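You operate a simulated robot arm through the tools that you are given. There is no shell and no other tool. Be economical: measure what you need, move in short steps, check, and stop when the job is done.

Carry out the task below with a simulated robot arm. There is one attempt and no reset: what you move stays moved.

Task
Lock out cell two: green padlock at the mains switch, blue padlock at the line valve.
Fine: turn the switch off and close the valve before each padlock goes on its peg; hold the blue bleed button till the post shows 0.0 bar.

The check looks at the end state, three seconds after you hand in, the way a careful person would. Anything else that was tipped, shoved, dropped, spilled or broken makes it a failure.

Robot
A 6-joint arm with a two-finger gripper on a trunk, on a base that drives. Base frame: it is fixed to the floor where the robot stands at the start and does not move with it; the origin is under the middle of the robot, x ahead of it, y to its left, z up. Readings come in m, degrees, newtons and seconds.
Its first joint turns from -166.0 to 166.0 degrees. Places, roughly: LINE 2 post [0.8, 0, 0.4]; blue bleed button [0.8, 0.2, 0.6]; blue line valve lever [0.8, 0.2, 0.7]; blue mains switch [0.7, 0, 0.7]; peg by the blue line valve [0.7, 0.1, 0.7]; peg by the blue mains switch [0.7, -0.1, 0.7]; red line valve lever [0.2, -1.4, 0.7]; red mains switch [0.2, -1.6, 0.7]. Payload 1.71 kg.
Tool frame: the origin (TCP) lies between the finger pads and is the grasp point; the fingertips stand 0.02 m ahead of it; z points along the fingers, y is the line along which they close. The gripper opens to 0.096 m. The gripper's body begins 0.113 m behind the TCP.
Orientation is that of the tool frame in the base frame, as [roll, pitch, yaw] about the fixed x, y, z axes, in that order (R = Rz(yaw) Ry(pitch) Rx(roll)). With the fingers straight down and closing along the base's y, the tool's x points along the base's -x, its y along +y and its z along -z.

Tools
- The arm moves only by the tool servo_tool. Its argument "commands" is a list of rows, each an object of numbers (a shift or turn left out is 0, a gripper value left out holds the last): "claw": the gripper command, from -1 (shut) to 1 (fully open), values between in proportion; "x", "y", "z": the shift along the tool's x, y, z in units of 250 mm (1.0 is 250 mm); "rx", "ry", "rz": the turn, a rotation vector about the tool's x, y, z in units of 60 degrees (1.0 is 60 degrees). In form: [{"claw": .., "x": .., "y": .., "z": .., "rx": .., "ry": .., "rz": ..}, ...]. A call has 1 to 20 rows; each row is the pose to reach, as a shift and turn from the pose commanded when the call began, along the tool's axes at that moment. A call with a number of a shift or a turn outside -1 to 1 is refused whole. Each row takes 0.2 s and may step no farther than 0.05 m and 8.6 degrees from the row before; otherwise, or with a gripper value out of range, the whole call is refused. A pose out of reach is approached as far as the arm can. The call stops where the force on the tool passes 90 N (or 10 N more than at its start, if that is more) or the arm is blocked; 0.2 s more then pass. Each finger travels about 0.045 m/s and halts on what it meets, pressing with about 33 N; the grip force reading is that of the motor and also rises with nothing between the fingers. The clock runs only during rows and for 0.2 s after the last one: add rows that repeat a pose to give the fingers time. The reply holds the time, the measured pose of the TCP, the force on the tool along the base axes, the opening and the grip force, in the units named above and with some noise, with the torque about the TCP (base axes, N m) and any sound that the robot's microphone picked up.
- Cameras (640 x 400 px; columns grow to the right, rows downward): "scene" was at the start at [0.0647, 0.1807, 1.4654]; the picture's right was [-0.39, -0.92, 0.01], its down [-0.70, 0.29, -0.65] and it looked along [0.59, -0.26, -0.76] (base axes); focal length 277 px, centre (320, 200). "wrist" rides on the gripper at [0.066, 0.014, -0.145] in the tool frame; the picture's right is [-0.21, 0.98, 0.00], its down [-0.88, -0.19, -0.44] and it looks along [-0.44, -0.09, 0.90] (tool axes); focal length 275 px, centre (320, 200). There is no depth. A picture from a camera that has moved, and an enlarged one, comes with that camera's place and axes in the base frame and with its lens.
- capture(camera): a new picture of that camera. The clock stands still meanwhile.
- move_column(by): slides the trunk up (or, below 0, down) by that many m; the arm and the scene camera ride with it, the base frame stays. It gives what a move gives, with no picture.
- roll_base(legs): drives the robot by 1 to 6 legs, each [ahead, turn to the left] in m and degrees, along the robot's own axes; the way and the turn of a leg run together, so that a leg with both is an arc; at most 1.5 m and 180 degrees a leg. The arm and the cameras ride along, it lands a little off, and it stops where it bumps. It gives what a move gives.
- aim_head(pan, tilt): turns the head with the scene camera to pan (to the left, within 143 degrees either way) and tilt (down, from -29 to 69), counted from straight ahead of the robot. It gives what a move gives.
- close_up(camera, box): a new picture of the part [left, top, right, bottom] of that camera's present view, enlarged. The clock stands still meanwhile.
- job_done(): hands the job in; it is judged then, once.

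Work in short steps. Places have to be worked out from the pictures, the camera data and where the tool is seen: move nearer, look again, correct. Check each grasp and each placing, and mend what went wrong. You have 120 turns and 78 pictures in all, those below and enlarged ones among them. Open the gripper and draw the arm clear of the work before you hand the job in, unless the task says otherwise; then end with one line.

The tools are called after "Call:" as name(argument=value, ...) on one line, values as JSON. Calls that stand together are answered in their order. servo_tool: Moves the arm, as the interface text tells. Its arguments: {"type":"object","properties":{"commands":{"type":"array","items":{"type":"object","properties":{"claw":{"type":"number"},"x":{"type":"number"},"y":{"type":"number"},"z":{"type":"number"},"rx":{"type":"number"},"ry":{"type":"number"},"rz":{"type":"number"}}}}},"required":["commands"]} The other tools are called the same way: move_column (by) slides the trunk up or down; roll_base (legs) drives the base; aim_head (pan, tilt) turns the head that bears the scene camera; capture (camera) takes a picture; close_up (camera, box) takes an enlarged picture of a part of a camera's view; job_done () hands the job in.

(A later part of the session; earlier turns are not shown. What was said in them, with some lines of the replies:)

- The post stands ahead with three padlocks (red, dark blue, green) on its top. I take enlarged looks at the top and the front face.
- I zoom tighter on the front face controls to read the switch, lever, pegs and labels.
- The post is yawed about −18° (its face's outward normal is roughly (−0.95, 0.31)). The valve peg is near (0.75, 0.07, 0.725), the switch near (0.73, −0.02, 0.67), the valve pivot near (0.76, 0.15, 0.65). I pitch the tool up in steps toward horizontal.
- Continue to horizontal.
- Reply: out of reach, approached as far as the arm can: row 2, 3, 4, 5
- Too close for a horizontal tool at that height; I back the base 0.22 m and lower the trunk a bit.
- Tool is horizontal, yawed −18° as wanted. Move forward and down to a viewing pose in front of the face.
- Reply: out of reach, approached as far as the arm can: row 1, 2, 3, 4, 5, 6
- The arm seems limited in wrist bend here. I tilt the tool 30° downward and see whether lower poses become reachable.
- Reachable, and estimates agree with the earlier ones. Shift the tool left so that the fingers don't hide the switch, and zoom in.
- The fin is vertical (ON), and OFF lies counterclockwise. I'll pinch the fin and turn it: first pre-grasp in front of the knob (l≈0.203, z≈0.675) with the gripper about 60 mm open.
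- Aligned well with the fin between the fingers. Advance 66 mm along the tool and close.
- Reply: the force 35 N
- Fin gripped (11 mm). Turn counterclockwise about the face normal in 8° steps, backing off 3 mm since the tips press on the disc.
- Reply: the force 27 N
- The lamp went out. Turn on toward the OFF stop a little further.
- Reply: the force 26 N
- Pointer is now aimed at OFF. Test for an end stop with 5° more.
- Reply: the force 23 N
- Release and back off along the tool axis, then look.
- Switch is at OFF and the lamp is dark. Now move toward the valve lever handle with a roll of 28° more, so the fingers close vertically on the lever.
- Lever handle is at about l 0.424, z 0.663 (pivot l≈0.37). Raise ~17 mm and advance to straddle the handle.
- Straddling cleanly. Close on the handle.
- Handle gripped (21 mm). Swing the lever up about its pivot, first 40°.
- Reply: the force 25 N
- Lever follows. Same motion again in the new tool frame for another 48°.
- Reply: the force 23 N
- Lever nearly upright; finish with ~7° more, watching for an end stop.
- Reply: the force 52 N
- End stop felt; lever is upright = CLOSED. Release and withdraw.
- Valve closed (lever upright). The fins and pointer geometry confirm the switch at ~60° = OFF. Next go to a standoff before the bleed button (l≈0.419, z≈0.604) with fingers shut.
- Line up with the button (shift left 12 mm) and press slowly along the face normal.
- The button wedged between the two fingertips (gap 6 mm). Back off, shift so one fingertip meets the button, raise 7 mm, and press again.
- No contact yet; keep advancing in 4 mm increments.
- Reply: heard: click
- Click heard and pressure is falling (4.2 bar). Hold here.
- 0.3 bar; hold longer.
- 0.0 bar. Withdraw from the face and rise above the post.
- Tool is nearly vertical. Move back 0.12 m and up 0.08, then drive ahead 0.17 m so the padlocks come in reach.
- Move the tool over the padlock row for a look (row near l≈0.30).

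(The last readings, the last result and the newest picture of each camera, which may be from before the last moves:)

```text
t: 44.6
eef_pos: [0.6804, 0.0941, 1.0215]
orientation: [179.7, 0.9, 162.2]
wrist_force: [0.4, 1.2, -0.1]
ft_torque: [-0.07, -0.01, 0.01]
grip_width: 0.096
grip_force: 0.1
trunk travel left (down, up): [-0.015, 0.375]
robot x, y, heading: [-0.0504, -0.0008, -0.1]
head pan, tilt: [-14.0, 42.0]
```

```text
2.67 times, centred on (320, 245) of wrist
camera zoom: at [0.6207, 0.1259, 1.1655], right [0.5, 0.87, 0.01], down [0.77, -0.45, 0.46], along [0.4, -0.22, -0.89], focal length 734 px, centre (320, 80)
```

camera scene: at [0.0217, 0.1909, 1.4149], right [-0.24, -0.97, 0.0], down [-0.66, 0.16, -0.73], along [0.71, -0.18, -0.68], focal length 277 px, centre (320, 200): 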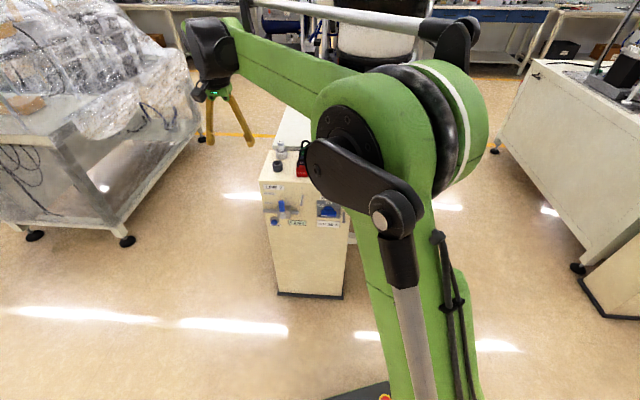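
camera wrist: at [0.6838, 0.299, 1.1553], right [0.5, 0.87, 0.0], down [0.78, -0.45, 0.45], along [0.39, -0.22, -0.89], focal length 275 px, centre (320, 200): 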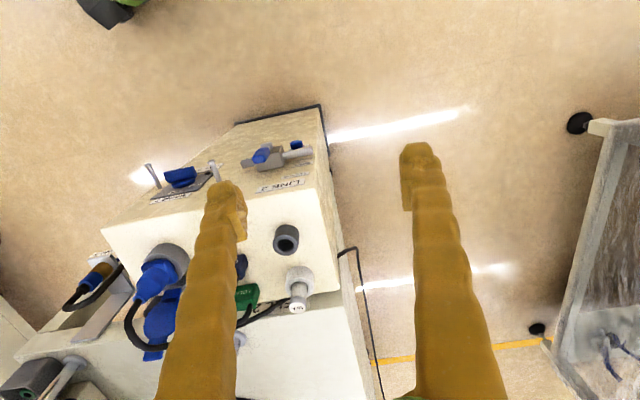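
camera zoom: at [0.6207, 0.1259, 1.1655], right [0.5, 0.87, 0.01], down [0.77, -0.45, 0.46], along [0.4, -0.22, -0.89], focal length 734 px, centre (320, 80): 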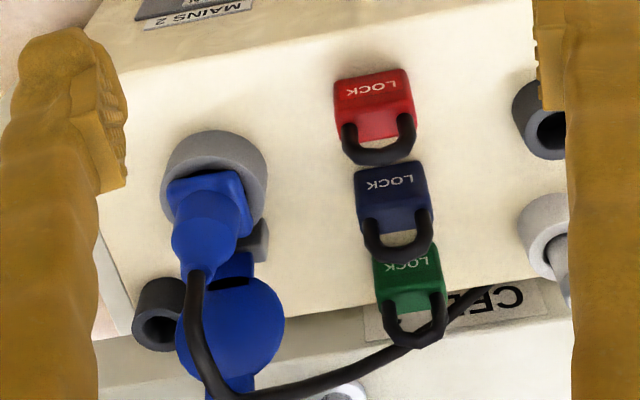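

All three padlocks stand upright at l≈0.303: red d 0.749, blue d 0.812, green d 0.877; the post top is z≈0.802. Drive ahead 0.08 m so green comes comfortably in reach.

Call:
roll_base(legs=[[0.08, 0]])

Call:
servo_tool(commands=[{"y": 0.0, "z": 0.05, "claw": 0.5, "ry": -0.015}, {"y": 0.0, "z": 0.05}])

Call:
capture(camera="wrist")

```text
t: 45.8
eef_pos: [0.7608, 0.0932, 1.0226]
orientation: [179.6, 0.9, 162.0]
wrist_force: [0.0, -0.2, 0.1]
ft_torque: [-0.03, 0.02, -0.01]
grip_width: 0.0961
grip_force: 0.0
trunk travel left (down, up): [-0.015, 0.375]
robot x, y, heading: [0.0317, -0.0012, -0.3]
head pan, tilt: [-14.0, 42.0]
```

```text
t: 46.4
eef_pos: [0.7454, 0.0945, 1.0177]
orientation: [179.5, 1.7, 162.0]
wrist_force: [-0.5, 0.1, 0.1]
ft_torque: [-0.01, -0.1, -0.01]
grip_width: 0.0719
grip_force: 0.0
trunk travel left (down, up): [-0.015, 0.375]
robot x, y, heading: [0.0273, 0.0025, 0.2]
head pan, tilt: [-14.0, 42.0]
```

```text
44 pictures are left
camera wrist: at [0.6839, 0.1259, 1.1624], right [0.5, 0.87, 0.02], down [0.76, -0.45, 0.47], along [0.41, -0.22, -0.88], focal length 275 px, centre (320, 200)
```

wrist: 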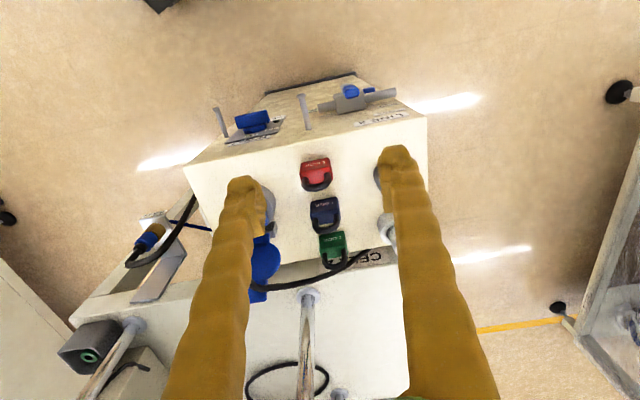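

Go above the blue padlock (tips still 4 cm above its shackle) and look.

Call:
servo_tool(commands=[{"x": -0.18, "y": -0.023, "z": 0.05, "ry": 0.01}, {"x": -0.35, "y": -0.046, "z": 0.1, "ry": 0.02}, {"x": -0.53, "y": -0.07, "z": 0.15, "ry": 0.028}, {"x": -0.53, "y": -0.07, "z": 0.25, "ry": 0.028}, {"x": -0.53, "y": -0.07, "z": 0.35, "ry": 0.028}])

Call:
capture(camera="wrist")

```text
t: 47.6
eef_pos: [0.8704, 0.0367, 0.9355]
orientation: [179.5, -0.1, 162.1]
wrist_force: [-0.9, -0.3, 1.0]
ft_torque: [0.0, -0.04, -0.03]
grip_width: 0.0721
grip_force: 0.1
trunk travel left (down, up): [-0.015, 0.375]
robot x, y, heading: [0.0278, 0.0007, -0.0]
head pan, tilt: [-14.0, 42.0]
```

```text
43 pictures are left
camera wrist: at [0.8118, 0.067, 1.0804], right [0.5, 0.87, 0.01], down [0.78, -0.45, 0.44], along [0.39, -0.21, -0.9], focal length 275 px, centre (320, 200)
```

wrist: 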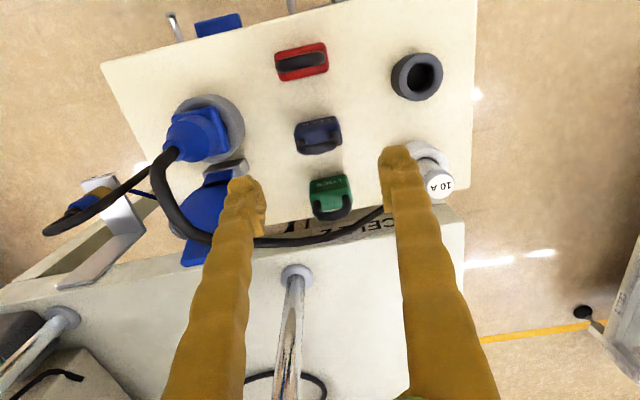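

TCP is aligned in l; shift back 6 mm in d and descend to the blue body (TCP z≈0.826).

Call:
servo_tool(commands=[{"x": 0.024, "z": 0.1}, {"x": 0.024, "z": 0.25}, {"x": 0.024, "z": 0.38}, {"x": 0.024, "z": 0.43}])

Call:
capture(camera="wrist")

```text
t: 48.6
eef_pos: [0.864, 0.0396, 0.8288]
orientation: [179.5, 0.0, 162.1]
wrist_force: [0.5, -0.5, -1.2]
ft_torque: [0.03, -0.03, 0.02]
grip_width: 0.0722
grip_force: 0.1
trunk travel left (down, up): [-0.015, 0.375]
robot x, y, heading: [0.0238, -0.0027, 0.1]
head pan, tilt: [-14.0, 42.0]
```

```text
42 pictures are left
camera wrist: at [0.8064, 0.0696, 0.9731], right [0.5, 0.87, 0.01], down [0.78, -0.45, 0.44], along [0.39, -0.21, -0.9], focal length 275 px, centre (320, 200)
```

wrist: 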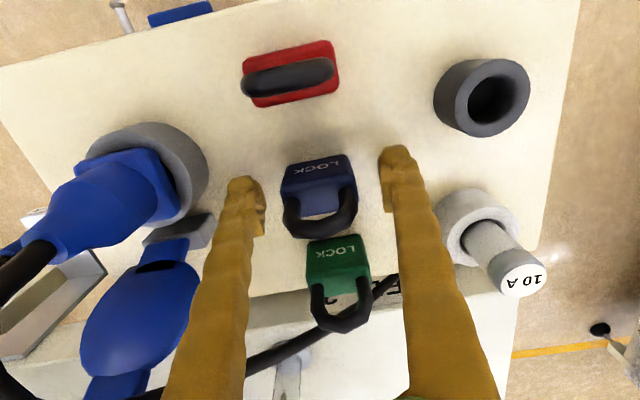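

Well centred. Close on the blue padlock.

Call:
servo_tool(commands=[{"claw": -0.2}, {"claw": -1}, {"claw": -1}, {"claw": -1}, {"claw": -1}])

Call:
servo_tool(commands=[{"z": -0.08}, {"z": -0.25}, {"z": -0.44}])

Call:
capture(camera="wrist")

```text
t: 49.8
eef_pos: [0.8639, 0.0403, 0.8289]
orientation: [179.5, 0.0, 162.1]
wrist_force: [0.0, -0.5, 0.4]
ft_torque: [0.0, -0.02, -0.02]
grip_width: 0.0414
grip_force: 32.9
trunk travel left (down, up): [-0.015, 0.375]
robot x, y, heading: [0.0288, 0.0022, 0.3]
head pan, tilt: [-14.0, 42.0]
```

```text
t: 50.6
eef_pos: [0.8638, 0.0394, 0.9388]
orientation: [179.5, 0.0, 162.0]
wrist_force: [0.1, 0.4, -0.5]
ft_torque: [-0.03, 0.02, -0.02]
grip_width: 0.0414
grip_force: 33.4
trunk travel left (down, up): [-0.015, 0.375]
robot x, y, heading: [0.0329, 0.0006, 0.1]
head pan, tilt: [-14.0, 42.0]
```

```text
41 pictures are left
camera wrist: at [0.807, 0.0688, 1.0837], right [0.5, 0.87, 0.01], down [0.78, -0.45, 0.44], along [0.39, -0.21, -0.9], focal length 275 px, centre (320, 200)
```

wrist: 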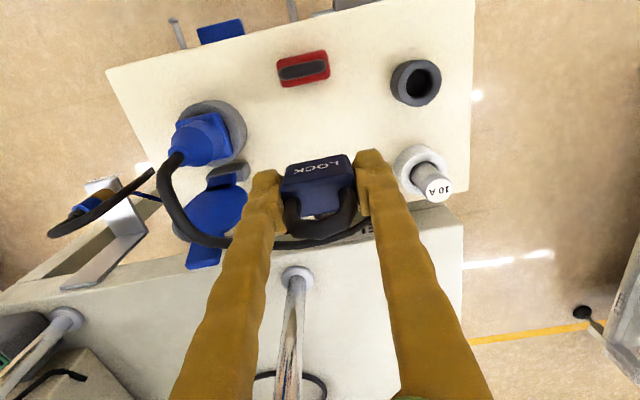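

Blue padlock is held (41 mm). Carry it back over the red one, then down in front of the valve peg (standoff d≈0.60).

Call:
servo_tool(commands=[{"x": 0.18}, {"x": 0.36}, {"x": 0.54}, {"x": 0.7}, {"x": 0.84}, {"x": 0.84, "z": 0.18}, {"x": 0.84, "z": 0.36}, {"x": 0.84, "z": 0.54}, {"x": 0.84, "z": 0.72}, {"x": 0.84, "z": 0.84}])

Call:
capture(camera="wrist")

Call:
aim_head(pan=-8, tilt=45)

Call:
capture(camera="scene")

```text
t: 52.8
eef_pos: [0.6636, 0.1053, 0.7272]
orientation: [179.3, 0.1, 162.1]
wrist_force: [-0.2, -0.5, 0.2]
ft_torque: [0.02, -0.05, -0.02]
grip_width: 0.0413
grip_force: 32.7
trunk travel left (down, up): [-0.015, 0.375]
robot x, y, heading: [0.0278, 0.0015, 0.1]
head pan, tilt: [-14.0, 42.0]
```

```text
40 pictures are left
camera wrist: at [0.6065, 0.136, 0.8721], right [0.5, 0.87, 0.01], down [0.78, -0.45, 0.44], along [0.39, -0.21, -0.9], focal length 275 px, centre (320, 200)
```

wrist: 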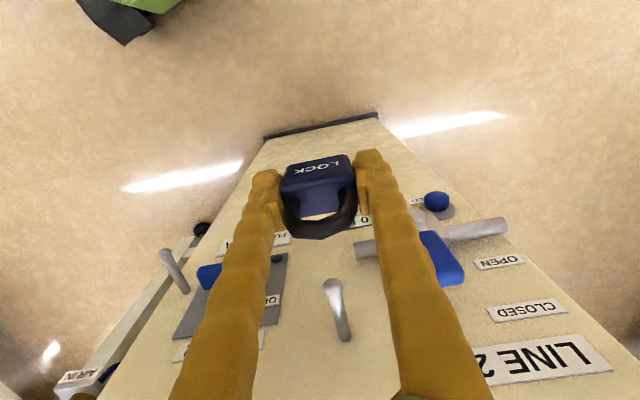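

```text
t: 53.5
eef_pos: [0.6642, 0.1059, 0.728]
orientation: [179.4, 0.0, 162.1]
wrist_force: [-0.4, -0.1, -0.2]
ft_torque: [-0.01, 0.01, 0.01]
grip_width: 0.0415
grip_force: 33.1
trunk travel left (down, up): [-0.015, 0.375]
robot x, y, heading: [0.0325, -0.0023, 0.1]
head pan, tilt: [-8.0, 45.0]
```

```text
39 pictures are left
camera scene: at [0.1019, 0.1999, 1.4106], right [-0.14, -0.99, 0.0], down [-0.71, 0.1, -0.7], along [0.69, -0.1, -0.72], focal length 277 px, centre (320, 200)
```

scene: 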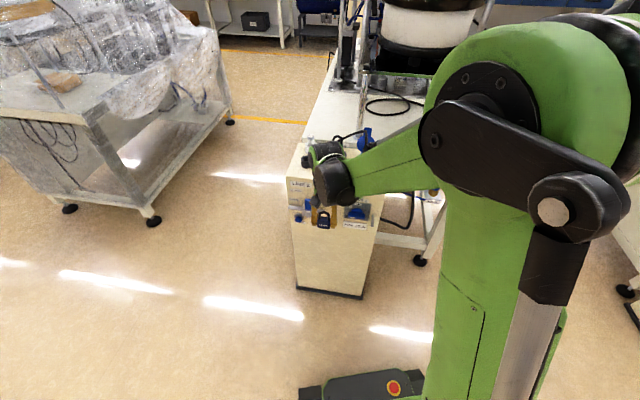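

Peg ball at about l 0.300, z 0.729, d 0.667. Lower so the shackle window centre matches (TCP z≈0.710), shift right 5 mm, approach to d≈0.64 and look.

Call:
servo_tool(commands=[{"y": -0.021, "z": 0.035}, {"y": -0.021, "z": 0.07, "x": -0.06}, {"y": -0.021, "z": 0.07, "x": -0.16}])

Call:
close_up(camera="wrist", box=[220, 130, 420, 330])

Call:
close_up(camera="scene", box=[280, 160, 400, 240])

```text
t: 54.2
eef_pos: [0.7011, 0.0866, 0.711]
orientation: [179.4, 0.1, 162.0]
wrist_force: [-0.1, 1.5, -0.3]
ft_torque: [-0.03, -0.05, 0.0]
grip_width: 0.0411
grip_force: 33.5
trunk travel left (down, up): [-0.015, 0.375]
robot x, y, heading: [0.0264, -0.0014, 0.1]
head pan, tilt: [-8.0, 45.0]
```

```text
2.00 times, centred on (320, 230) of wrist
camera zoom: at [0.6434, 0.1178, 0.8558], right [0.5, 0.87, 0.01], down [0.78, -0.45, 0.44], along [0.39, -0.21, -0.9], focal length 551 px, centre (320, 140)
```

zoom: 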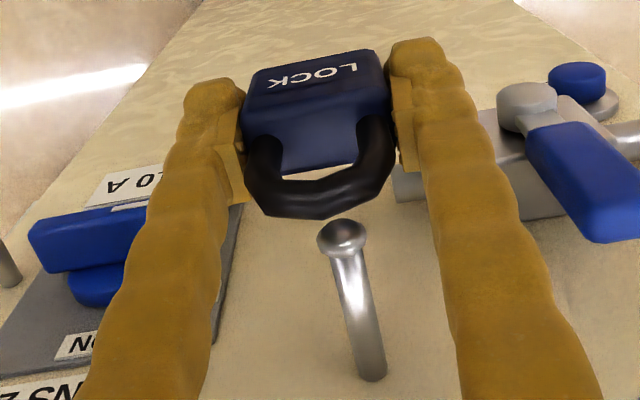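

```text
5.00 times, centred on (340, 200) of scene
camera zoom: at [0.1014, 0.2, 1.4106], right [-0.14, -0.99, 0.0], down [-0.71, 0.1, -0.7], along [0.69, -0.1, -0.72], focal length 1383 px, centre (220, 200)
```

zoom: 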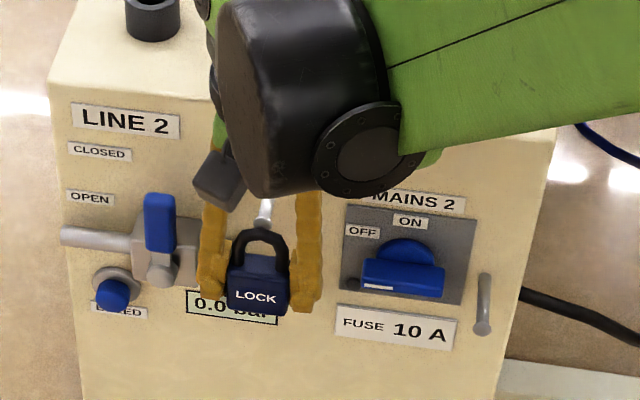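

The switch fin looks close to horizontal here; I zoom in to check its true angle before going on.

Call:
close_up(camera="scene", box=[340, 195, 385, 230])

```text
11.43 times, centred on (362, 212) of scene
camera zoom: at [0.1014, 0.2, 1.4106], right [-0.14, -0.99, 0.0], down [-0.71, 0.1, -0.7], along [0.69, -0.1, -0.72], focal length 3161 px, centre (-166, 57)
```

zoom: 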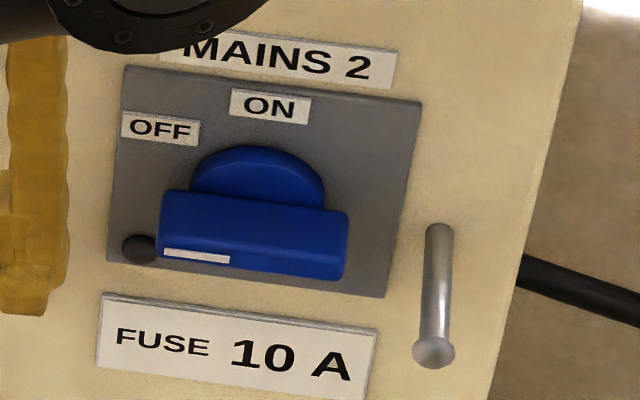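

The switch is fully at OFF (fin horizontal, pointer left, lamp dark). The blue padlock lines up with its peg; slide on along the normal by 48 mm.

Call:
servo_tool(commands=[{"z": -0.012, "y": 0.004}, {"z": -0.012, "y": 0.004, "x": -0.07}, {"z": -0.012, "y": 0.004, "x": -0.13}, {"z": -0.012, "y": 0.004, "x": -0.19}])

Call:
close_up(camera="wrist", box=[220, 130, 420, 330])

Call:
close_up(camera="scene", box=[300, 180, 360, 230])

```text
t: 55.2
eef_pos: [0.7478, 0.075, 0.7133]
orientation: [179.5, 0.0, 162.1]
wrist_force: [-0.1, 0.3, -1.1]
ft_torque: [-0.02, 0.0, 0.01]
grip_width: 0.0413
grip_force: 33.2
trunk travel left (down, up): [-0.015, 0.375]
robot x, y, heading: [0.0299, -0.0027, 0.2]
head pan, tilt: [-8.0, 45.0]
```

```text
2.00 times, centred on (320, 230) of wrist
camera zoom: at [0.6888, 0.1044, 0.8589], right [0.5, 0.87, 0.01], down [0.78, -0.45, 0.44], along [0.39, -0.21, -0.9], focal length 551 px, centre (320, 140)
```

zoom: 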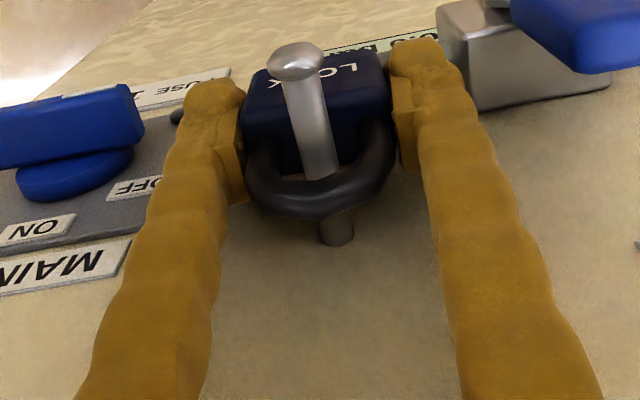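

```text
8.00 times, centred on (330, 205) of scene
camera zoom: at [0.1017, 0.2, 1.4106], right [-0.14, -0.99, 0.0], down [-0.71, 0.1, -0.7], along [0.69, -0.1, -0.72], focal length 2213 px, centre (240, 160)
```

zoom: 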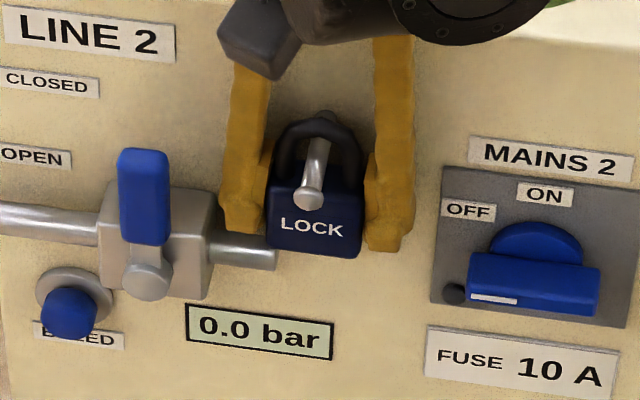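

The peg runs through the shackle. Lower ~9 mm until the shackle rests on the peg, then open a little.

Call:
servo_tool(commands=[{"z": 0.016}, {"z": 0.028}, {"z": 0.036}])

Call:
servo_tool(commands=[{"claw": 0.0}, {"claw": 0.05}, {"claw": 0.05}])

Call:
close_up(camera="wrist", box=[220, 130, 420, 330])

Call:
close_up(camera="scene", box=[300, 180, 360, 230])

```text
t: 56.0
eef_pos: [0.7465, 0.0741, 0.7057]
orientation: [179.4, 0.1, 162.1]
wrist_force: [5.9, 1.8, 30.7]
ft_torque: [-0.03, 0.23, -0.05]
grip_width: 0.0415
grip_force: 33.5
trunk travel left (down, up): [-0.015, 0.375]
robot x, y, heading: [0.0259, 0.0002, 0.1]
head pan, tilt: [-8.0, 45.0]
```

```text
t: 56.9
eef_pos: [0.7474, 0.0735, 0.7033]
orientation: [179.5, 0.0, 162.0]
wrist_force: [0.0, 0.0, -0.4]
ft_torque: [0.0, -0.01, 0.0]
grip_width: 0.0505
grip_force: 0.0
trunk travel left (down, up): [-0.015, 0.375]
robot x, y, heading: [0.0303, 0.0022, -0.0]
head pan, tilt: [-8.0, 45.0]
```

```text
2.00 times, centred on (320, 230) of wrist
camera zoom: at [0.6893, 0.1043, 0.8494], right [0.5, 0.87, 0.01], down [0.78, -0.45, 0.44], along [0.39, -0.21, -0.9], focal length 551 px, centre (320, 140)
```

zoom: 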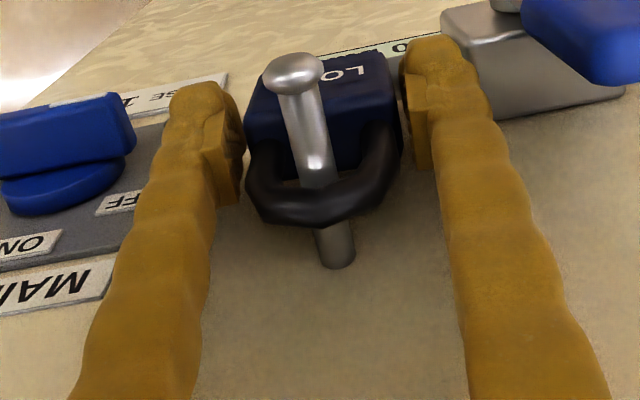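

```text
8.00 times, centred on (330, 205) of scene
camera zoom: at [0.1019, 0.1999, 1.4106], right [-0.14, -0.99, 0.0], down [-0.71, 0.1, -0.7], along [0.69, -0.1, -0.72], focal length 2213 px, centre (240, 160)
```

zoom: 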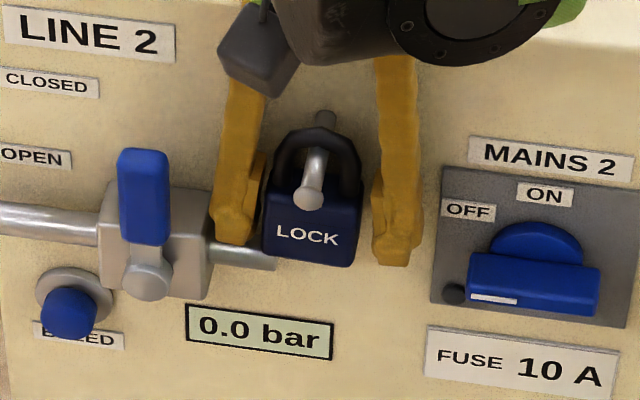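

Blue hangs on its peg. Raise straight up clear, then tilt the tool 45° forward for grasping green (the tilt avoids the switch fin later).

Call:
servo_tool(commands=[{"z": -0.1}, {"z": -0.28}, {"z": -0.46}, {"z": -0.64}, {"z": -0.82}, {"z": -1.0}])

Call:
servo_tool(commands=[{"ry": -0.14, "z": -0.1, "claw": 0.4}, {"ry": -0.28, "z": -0.2}, {"ry": -0.42, "z": -0.3}, {"ry": -0.56, "z": -0.3}, {"ry": -0.7, "z": -0.3}, {"ry": -0.75, "z": -0.3}])

Call:
capture(camera="wrist")

```text
t: 58.2
eef_pos: [0.7459, 0.0727, 0.9537]
orientation: [179.4, -0.1, 162.0]
wrist_force: [0.5, 0.0, 0.1]
ft_torque: [0.0, 0.04, 0.03]
grip_width: 0.0506
grip_force: 0.2
trunk travel left (down, up): [-0.015, 0.375]
robot x, y, heading: [0.0294, 0.0009, -0.1]
head pan, tilt: [-8.0, 45.0]
```

```text
t: 59.6
eef_pos: [0.7459, 0.0712, 1.0296]
orientation: [179.2, 45.1, 161.4]
wrist_force: [-0.1, 0.6, 0.3]
ft_torque: [0.0, -0.03, -0.01]
grip_width: 0.067
grip_force: 0.1
trunk travel left (down, up): [-0.015, 0.375]
robot x, y, heading: [0.0298, 0.002, 0.1]
head pan, tilt: [-8.0, 45.0]
```

```text
31 pictures are left
camera wrist: at [0.6097, 0.1278, 1.0859], right [0.44, 0.88, 0.16], down [0.23, -0.28, 0.93], along [0.87, -0.37, -0.32], focal length 275 px, centre (320, 200)
```

wrist: 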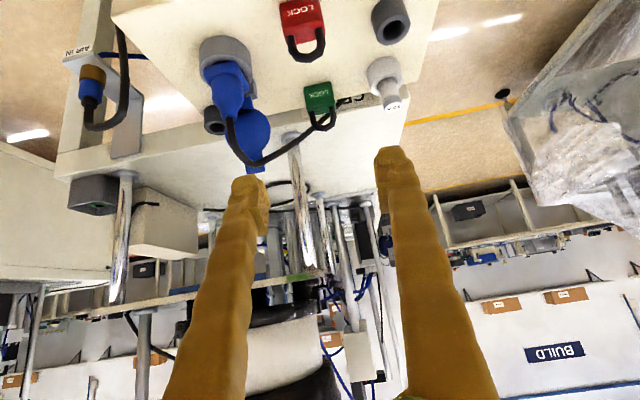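

I zoom on green and the cable near it.

Call:
close_up(camera="wrist", box=[200, 20, 420, 180])

```text
2.50 times, centred on (310, 100) of wrist
camera zoom: at [0.6097, 0.1278, 1.0859], right [0.44, 0.88, 0.16], down [0.23, -0.28, 0.93], along [0.87, -0.37, -0.32], focal length 688 px, centre (345, 450)
```

zoom: 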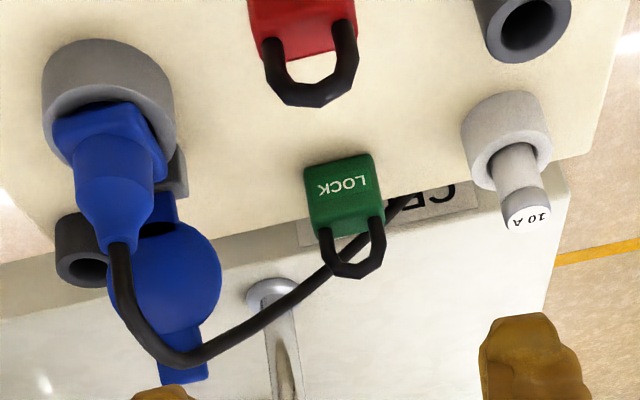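

Cable runs close behind green (about d 0.885–0.90), so I'll come in from the front with a 30° tilt and grip the forward part of green's body. Move to the pre-grasp pose.

Call:
servo_tool(commands=[{"x": -0.007, "y": 0.005, "z": 0.137, "ry": 0.05, "claw": 0.3}, {"x": -0.014, "y": 0.01, "z": 0.274, "ry": 0.1}, {"x": -0.02, "y": 0.015, "z": 0.41, "ry": 0.15}, {"x": -0.027, "y": 0.02, "z": 0.547, "ry": 0.2}, {"x": -0.034, "y": 0.024, "z": 0.684, "ry": 0.25}])

Call:
capture(camera="wrist")

```text
t: 60.9
eef_pos: [0.8682, 0.0389, 0.9162]
orientation: [179.3, 30.0, 161.8]
wrist_force: [-0.8, 0.2, 0.2]
ft_torque: [-0.01, -0.02, 0.02]
grip_width: 0.0623
grip_force: 0.1
trunk travel left (down, up): [-0.015, 0.375]
robot x, y, heading: [0.0307, -0.0052, 0.1]
head pan, tilt: [-8.0, 45.0]
```

```text
29 pictures are left
camera wrist: at [0.7498, 0.0892, 1.0078], right [0.47, 0.88, 0.11], down [0.45, -0.35, 0.82], along [0.76, -0.34, -0.56], focal length 275 px, centre (320, 200)
```

wrist: 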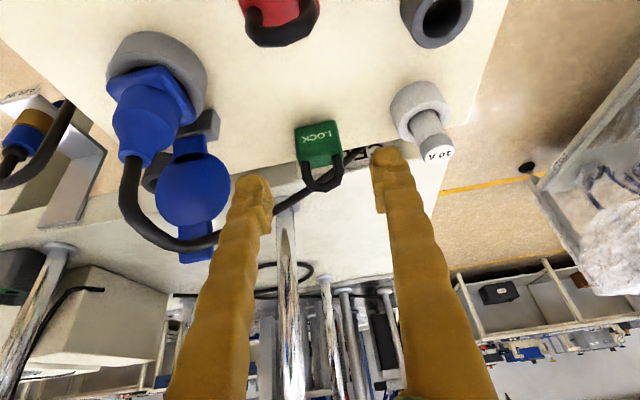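

Zoom on green and the fingertips to judge the cable's depth.

Call:
close_up(camera="wrist", box=[220, 100, 400, 240])

```text
2.86 times, centred on (310, 170) of wrist
camera zoom: at [0.7498, 0.0892, 1.0078], right [0.47, 0.88, 0.11], down [0.45, -0.35, 0.82], along [0.76, -0.34, -0.56], focal length 786 px, centre (349, 286)
```

zoom: 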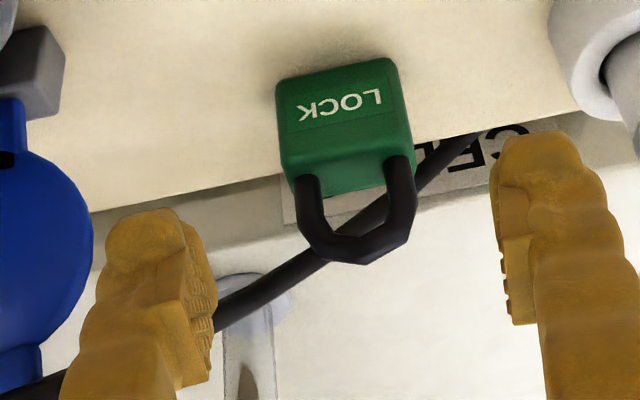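

Re-triangulated: the cable is well behind the post's back edge (d ≥ 0.91), so it's clear. Advance to the grasp and close.

Call:
servo_tool(commands=[{"x": -0.018, "y": -0.006, "z": 0.12}, {"x": -0.018, "y": -0.006, "z": 0.26}, {"x": -0.018, "y": -0.006, "z": 0.38}, {"x": -0.018, "y": -0.006, "z": 0.415}])

Call:
capture(camera="wrist")

```text
t: 61.9
eef_pos: [0.9222, 0.0226, 0.8269]
orientation: [179.4, 30.1, 161.7]
wrist_force: [-0.6, 0.2, -0.1]
ft_torque: [0.02, 0.02, -0.03]
grip_width: 0.0625
grip_force: 0.0
trunk travel left (down, up): [-0.015, 0.375]
robot x, y, heading: [0.0287, 0.0019, 0.1]
head pan, tilt: [-8.0, 45.0]
```

```text
27 pictures are left
camera wrist: at [0.8032, 0.0721, 0.9197], right [0.47, 0.88, 0.11], down [0.45, -0.35, 0.82], along [0.76, -0.34, -0.56], focal length 275 px, centre (320, 200)
```

wrist: 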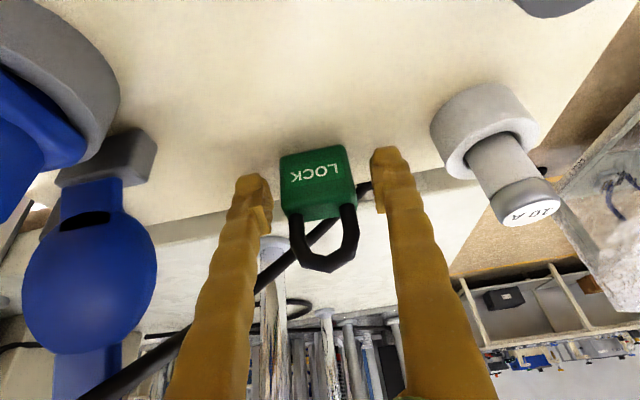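

Green body lies between the finger pads. Close, then lift up and back.

Call:
servo_tool(commands=[{"claw": -0.2}, {"claw": -1}, {"claw": -1}, {"claw": -1}, {"claw": -1}])

Call:
servo_tool(commands=[{"x": -0.05, "z": -0.087}, {"x": -0.12, "z": -0.21}, {"x": -0.16, "z": -0.38}, {"x": -0.2, "z": -0.55}])

Call:
capture(camera="wrist")

```text
t: 63.0
eef_pos: [0.9214, 0.0216, 0.8271]
orientation: [179.4, 30.0, 161.7]
wrist_force: [-1.3, 0.1, 0.2]
ft_torque: [-0.04, -0.03, 0.02]
grip_width: 0.0417
grip_force: 33.1
trunk travel left (down, up): [-0.015, 0.375]
robot x, y, heading: [0.0283, -0.0032, 0.1]
head pan, tilt: [-8.0, 45.0]
```

```text
t: 64.0
eef_pos: [0.8981, 0.0274, 0.9721]
orientation: [179.4, 30.0, 161.8]
wrist_force: [0.9, -0.4, -0.9]
ft_torque: [0.01, 0.04, -0.03]
grip_width: 0.0414
grip_force: 33.5
trunk travel left (down, up): [-0.015, 0.375]
robot x, y, heading: [0.0336, -0.0013, 0.2]
head pan, tilt: [-8.0, 45.0]
```

```text
26 pictures are left
camera wrist: at [0.7793, 0.0773, 1.0651], right [0.47, 0.88, 0.11], down [0.45, -0.35, 0.82], along [0.76, -0.34, -0.56], focal length 275 px, centre (320, 200)
```

wrist: 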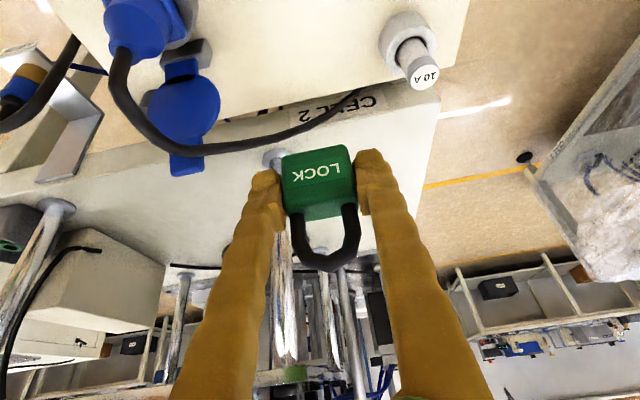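

Green is held. Carry it back over the post front at height, then across to the switch-peg side.

Call:
servo_tool(commands=[{"x": 0.153, "z": -0.088}, {"x": 0.306, "z": -0.177}, {"x": 0.459, "z": -0.265}, {"x": 0.612, "z": -0.353}, {"x": 0.765, "z": -0.442, "y": -0.1}, {"x": 0.918, "z": -0.53, "y": -0.2}, {"x": 0.918, "z": -0.53, "y": -0.38}, {"x": 0.918, "z": -0.53, "y": -0.56}, {"x": 0.918, "z": -0.53, "y": -0.65}])

```text
refused: row 5 steps farther than a row can; nothing moved
```

Call:
servo_tool(commands=[{"x": 0.153, "z": -0.088}, {"x": 0.306, "z": -0.177}, {"x": 0.459, "z": -0.265}, {"x": 0.612, "z": -0.353}, {"x": 0.765, "z": -0.442}, {"x": 0.918, "z": -0.53}, {"x": 0.918, "z": -0.53, "y": -0.18}, {"x": 0.918, "z": -0.53, "y": -0.36}, {"x": 0.918, "z": -0.53, "y": -0.52}, {"x": 0.918, "z": -0.53, "y": -0.65}])

```text
t: 66.2
eef_pos: [0.5941, -0.0448, 0.9681]
orientation: [179.3, 30.0, 161.9]
wrist_force: [-0.2, 0.4, -0.1]
ft_torque: [-0.05, 0.01, -0.03]
grip_width: 0.0416
grip_force: 33.3
trunk travel left (down, up): [-0.015, 0.375]
robot x, y, heading: [0.0316, 0.0023, 0.1]
head pan, tilt: [-8.0, 45.0]
```

Descend in front of the switch peg.

Call:
servo_tool(commands=[{"x": 0.09, "z": 0.156}, {"x": 0.18, "z": 0.312}, {"x": 0.27, "z": 0.468}, {"x": 0.36, "z": 0.624}, {"x": 0.45, "z": 0.78}, {"x": 0.54, "z": 0.935}])

Call:
capture(camera="wrist")

```text
t: 67.7
eef_pos: [0.5953, -0.0414, 0.6984]
orientation: [179.4, 30.2, 161.7]
wrist_force: [-1.0, 0.6, -0.6]
ft_torque: [0.01, -0.08, 0.0]
grip_width: 0.0418
grip_force: 33.3
trunk travel left (down, up): [-0.015, 0.375]
robot x, y, heading: [0.0282, -0.0013, 0.2]
head pan, tilt: [-8.0, 45.0]
```

```text
25 pictures are left
camera wrist: at [0.4769, 0.0085, 0.792], right [0.47, 0.88, 0.11], down [0.45, -0.35, 0.82], along [0.76, -0.34, -0.56], focal length 275 px, centre (320, 200)
```

wrist: 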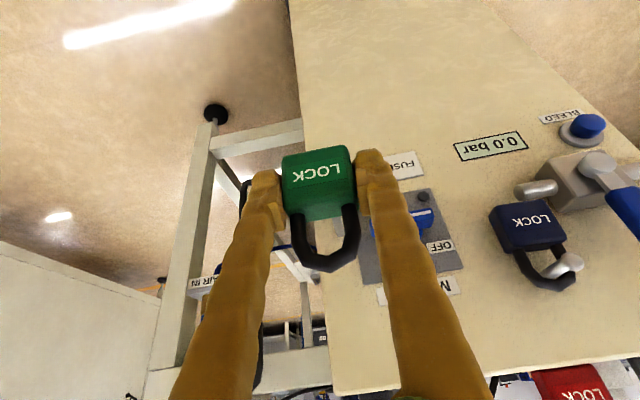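

Blue still hangs properly. Continue down to peg level (TCP z≈0.632), approach to d≈0.63 and look.

Call:
servo_tool(commands=[{"x": 0.066, "z": 0.115}, {"x": 0.132, "z": 0.229}, {"x": 0.045, "z": 0.279}, {"x": -0.03, "z": 0.322}])

Call:
close_up(camera="wrist", box=[220, 120, 420, 320])

Call:
close_up(camera="scene", box=[320, 180, 400, 240])

```text
t: 68.7
eef_pos: [0.6396, -0.0574, 0.6339]
orientation: [179.4, 30.0, 161.8]
wrist_force: [-0.6, -0.1, -0.9]
ft_torque: [-0.01, 0.0, 0.02]
grip_width: 0.0417
grip_force: 32.8
trunk travel left (down, up): [-0.015, 0.375]
robot x, y, heading: [0.0297, -0.0012, 0.1]
head pan, tilt: [-8.0, 45.0]
```

```text
2.00 times, centred on (320, 220) of wrist
camera zoom: at [0.5222, -0.0061, 0.7266], right [0.47, 0.88, 0.11], down [0.45, -0.35, 0.82], along [0.76, -0.34, -0.56], focal length 551 px, centre (320, 160)
```

zoom: 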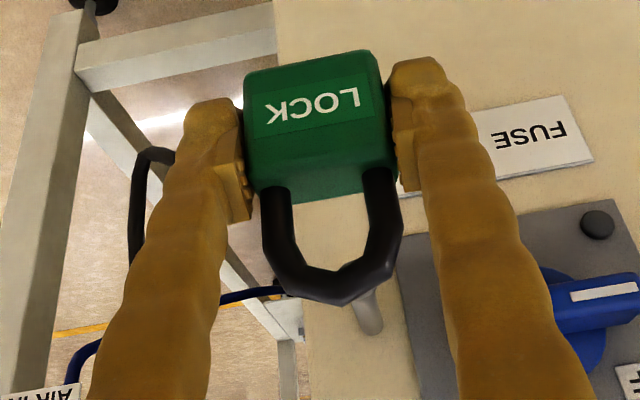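

```text
6.67 times, centred on (360, 210) of scene
camera zoom: at [0.1015, 0.2, 1.4106], right [-0.14, -0.99, 0.0], down [-0.71, 0.1, -0.7], along [0.69, -0.1, -0.72], focal length 1844 px, centre (53, 133)
```

zoom: 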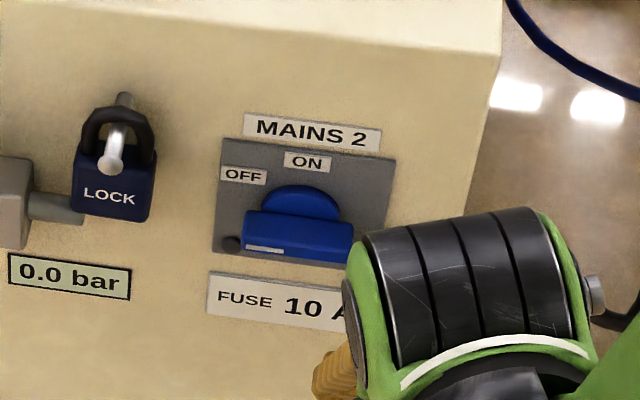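

Peg appears ~8 mm higher than the scene-based estimate. Raise 8 mm, and look again before inserting.

Call:
servo_tool(commands=[{"x": -0.016, "z": -0.028, "y": 0.004}, {"x": -0.05, "z": -0.008, "y": 0.004}])

Call:
close_up(camera="wrist", box=[260, 140, 400, 280])

```text
t: 69.2
eef_pos: [0.6488, -0.0588, 0.6415]
orientation: [179.5, 30.0, 161.7]
wrist_force: [-0.2, 0.4, -0.4]
ft_torque: [0.02, 0.04, -0.03]
grip_width: 0.0418
grip_force: 33.1
trunk travel left (down, up): [-0.015, 0.375]
robot x, y, heading: [0.0254, -0.0031, 0.1]
head pan, tilt: [-8.0, 45.0]
```

```text
2.86 times, centred on (330, 210) of wrist
camera zoom: at [0.5314, -0.0082, 0.7343], right [0.47, 0.88, 0.11], down [0.45, -0.35, 0.82], along [0.76, -0.34, -0.56], focal length 786 px, centre (291, 171)
```

zoom: 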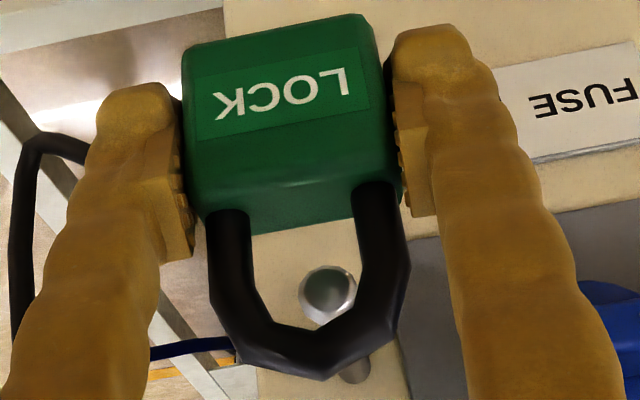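

Peg ball now at l 0.144, z 0.662 — exactly at the window centre. Slide in by 43 mm along the normal.

Call:
servo_tool(commands=[{"x": -0.04, "z": 0.023}, {"x": -0.08, "z": 0.046}, {"x": -0.12, "z": 0.069}, {"x": -0.149, "z": 0.086}])

Call:
close_up(camera="wrist", box=[230, 110, 430, 310])

```text
t: 70.2
eef_pos: [0.6907, -0.0728, 0.6421]
orientation: [179.3, 30.0, 161.8]
wrist_force: [-0.4, 0.2, -0.5]
ft_torque: [0.0, 0.03, -0.04]
grip_width: 0.0415
grip_force: 33.3
trunk travel left (down, up): [-0.015, 0.375]
robot x, y, heading: [0.0288, -0.001, 0.2]
head pan, tilt: [-8.0, 45.0]
```

```text
2.00 times, centred on (330, 210) of wrist
camera zoom: at [0.5727, -0.022, 0.7344], right [0.47, 0.88, 0.11], down [0.45, -0.35, 0.82], along [0.76, -0.34, -0.56], focal length 551 px, centre (300, 180)
```

zoom: 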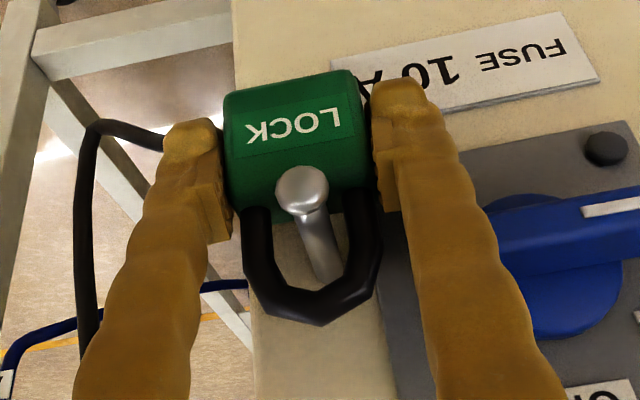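

Shackle is around the peg, no contact forces. Lower ~10 mm until it rests.

Call:
servo_tool(commands=[{"x": 0.008, "z": 0.014}, {"x": 0.014, "z": 0.024}, {"x": 0.018, "z": 0.031}, {"x": 0.02, "z": 0.035}])

Call:
close_up(camera="wrist", box=[230, 110, 430, 310])

```text
t: 71.2
eef_pos: [0.6911, -0.0723, 0.6308]
orientation: [179.3, 30.0, 161.8]
wrist_force: [-0.6, -0.9, -0.9]
ft_torque: [0.01, -0.03, -0.04]
grip_width: 0.0417
grip_force: 33.2
trunk travel left (down, up): [-0.015, 0.375]
robot x, y, heading: [0.0263, 0.0027, 0.3]
head pan, tilt: [-8.0, 45.0]
```

```text
2.00 times, centred on (330, 210) of wrist
camera zoom: at [0.5727, -0.0214, 0.7243], right [0.47, 0.88, 0.11], down [0.45, -0.35, 0.82], along [0.76, -0.34, -0.56], focal length 551 px, centre (300, 180)
```

zoom: 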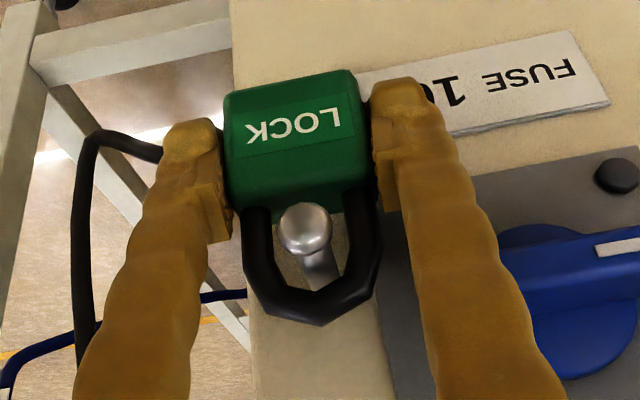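

Still a gap to the shackle bow; lower further in small steps.

Call:
servo_tool(commands=[{"x": 0.004, "z": 0.007}, {"x": 0.008, "z": 0.014}, {"x": 0.012, "z": 0.021}])

```text
t: 72.0
eef_pos: [0.6901, -0.0717, 0.6268]
orientation: [179.4, 30.2, 161.7]
wrist_force: [6.1, 0.7, 32.6]
ft_torque: [0.06, 0.2, -0.01]
grip_width: 0.0422
grip_force: 33.3
trunk travel left (down, up): [-0.015, 0.375]
robot x, y, heading: [0.0313, 0.003, -0.2]
head pan, tilt: [-8.0, 45.0]
```

Contact (33 N up). Ease up 1 mm and open slightly.

Call:
servo_tool(commands=[{"x": -0.002, "z": -0.004}, {"claw": 0.0, "x": -0.002, "z": -0.004}, {"claw": 0.05, "x": -0.002, "z": -0.004}, {"claw": 0.05, "x": -0.002, "z": -0.004}])

Call:
close_up(camera="wrist", box=[230, 110, 430, 310])

```text
t: 73.0
eef_pos: [0.6908, -0.0724, 0.6274]
orientation: [179.4, 30.0, 161.8]
wrist_force: [-0.5, 0.0, -0.3]
ft_torque: [0.01, 0.01, 0.03]
grip_width: 0.0503
grip_force: 0.0
trunk travel left (down, up): [-0.015, 0.375]
robot x, y, heading: [0.0331, 0.004, 0.1]
head pan, tilt: [-8.0, 45.0]
```

```text
2.00 times, centred on (330, 210) of wrist
camera zoom: at [0.5728, -0.0216, 0.7194], right [0.47, 0.88, 0.11], down [0.45, -0.35, 0.82], along [0.76, -0.34, -0.56], focal length 551 px, centre (300, 180)
```

zoom: 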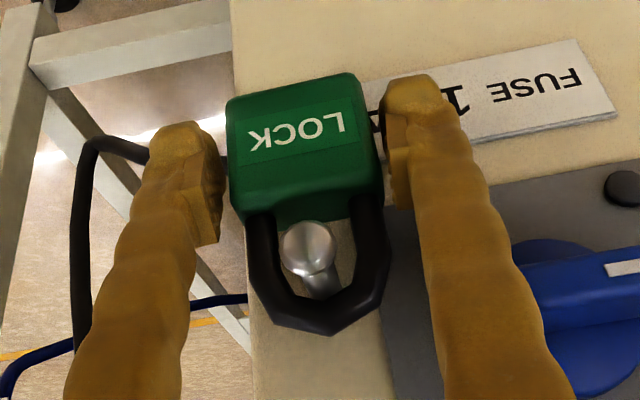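

Green hangs on its peg. Withdraw straight back from the face, then look at everything.

Call:
servo_tool(commands=[{"x": 0.1, "z": -0.058}, {"x": 0.208, "z": -0.12}, {"x": 0.35, "z": -0.2}, {"x": 0.48, "z": -0.277}])

Call:
servo_tool(commands=[{"x": -0.09, "z": -0.156}, {"x": -0.18, "z": -0.312}, {"x": -0.27, "z": -0.468}, {"x": -0.36, "z": -0.624}, {"x": -0.45, "z": -0.78}])

Call:
capture(camera="wrist")

Call:
capture(camera="scene")

```text
t: 74.0
eef_pos: [0.5684, -0.0281, 0.6439]
orientation: [179.4, 29.9, 161.7]
wrist_force: [0.9, 0.0, 0.0]
ft_torque: [0.01, 0.07, 0.0]
grip_width: 0.0506
grip_force: 0.1
out of reach, approached as far as the arm can: row 3, 4
trunk travel left (down, up): [-0.015, 0.375]
robot x, y, heading: [0.0286, -0.0035, -0.1]
head pan, tilt: [-8.0, 45.0]
```

```text
t: 75.2
eef_pos: [0.5654, -0.0307, 0.8698]
orientation: [179.5, 30.0, 161.7]
wrist_force: [0.7, 0.8, -0.1]
ft_torque: [0.01, 0.02, -0.03]
grip_width: 0.0503
grip_force: 0.0
trunk travel left (down, up): [-0.015, 0.375]
robot x, y, heading: [0.0263, -0.0026, 0.2]
head pan, tilt: [-8.0, 45.0]
```

```text
18 pictures are left
camera wrist: at [0.4476, 0.0194, 0.9627], right [0.47, 0.88, 0.11], down [0.45, -0.35, 0.82], along [0.76, -0.34, -0.56], focal length 275 px, centre (320, 200)
```

wrist: 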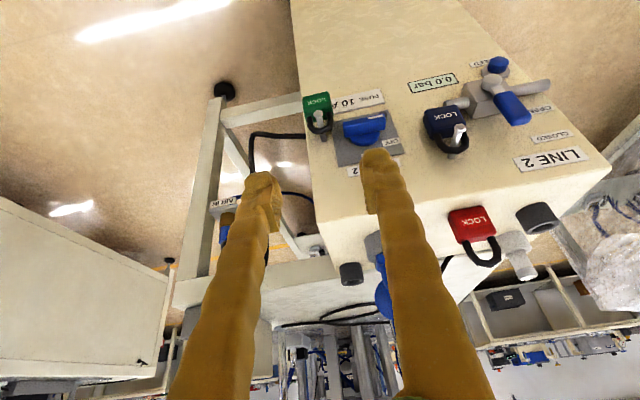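

```text
17 pictures are left
camera scene: at [0.102, 0.1999, 1.4106], right [-0.14, -0.99, 0.0], down [-0.71, 0.1, -0.7], along [0.69, -0.1, -0.72], focal length 277 px, centre (320, 200)
```

scene: 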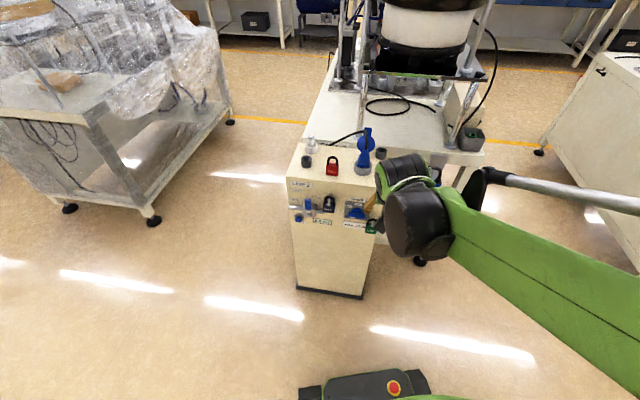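

Both locks hang. Draw the arm further up and away, open the gripper, and verify with a close-up.

Call:
servo_tool(commands=[{"z": -0.17, "claw": 1}, {"z": -0.34}, {"z": -0.5}, {"z": -0.5, "y": -0.18}, {"z": -0.5, "y": -0.36}, {"z": -0.5, "y": -0.54}])

Call:
close_up(camera="scene", box=[280, 150, 390, 240])

```text
t: 76.7
eef_pos: [0.4648, -0.1418, 0.9766]
orientation: [179.5, 30.1, 161.6]
wrist_force: [0.8, 0.3, -0.3]
ft_torque: [0.0, -0.02, -0.02]
grip_width: 0.0963
grip_force: 0.2
trunk travel left (down, up): [-0.015, 0.375]
robot x, y, heading: [0.0298, 0.0025, 0.1]
head pan, tilt: [-8.0, 45.0]
```

```text
4.44 times, centred on (335, 195) of scene
camera zoom: at [0.1013, 0.1998, 1.4106], right [-0.14, -0.99, 0.0], down [-0.71, 0.1, -0.7], along [0.69, -0.1, -0.72], focal length 1229 px, centre (253, 222)
```

zoom: 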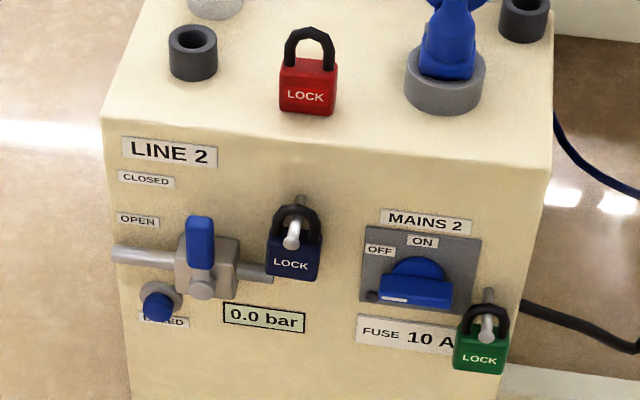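

Everything is as wanted: switch at OFF and dark, valve lever upright at CLOSED, display at 0.0 bar, blue and green padlocks on their pegs, red untouched, arm clear. I hand the job in.

Call:
job_done()

```text
The job is handed in.
```

Cell two is locked out: the mains switch is off with the green padlock on its peg, and the line valve is closed and bled to 0.0 bar with the blue padlock on its peg.
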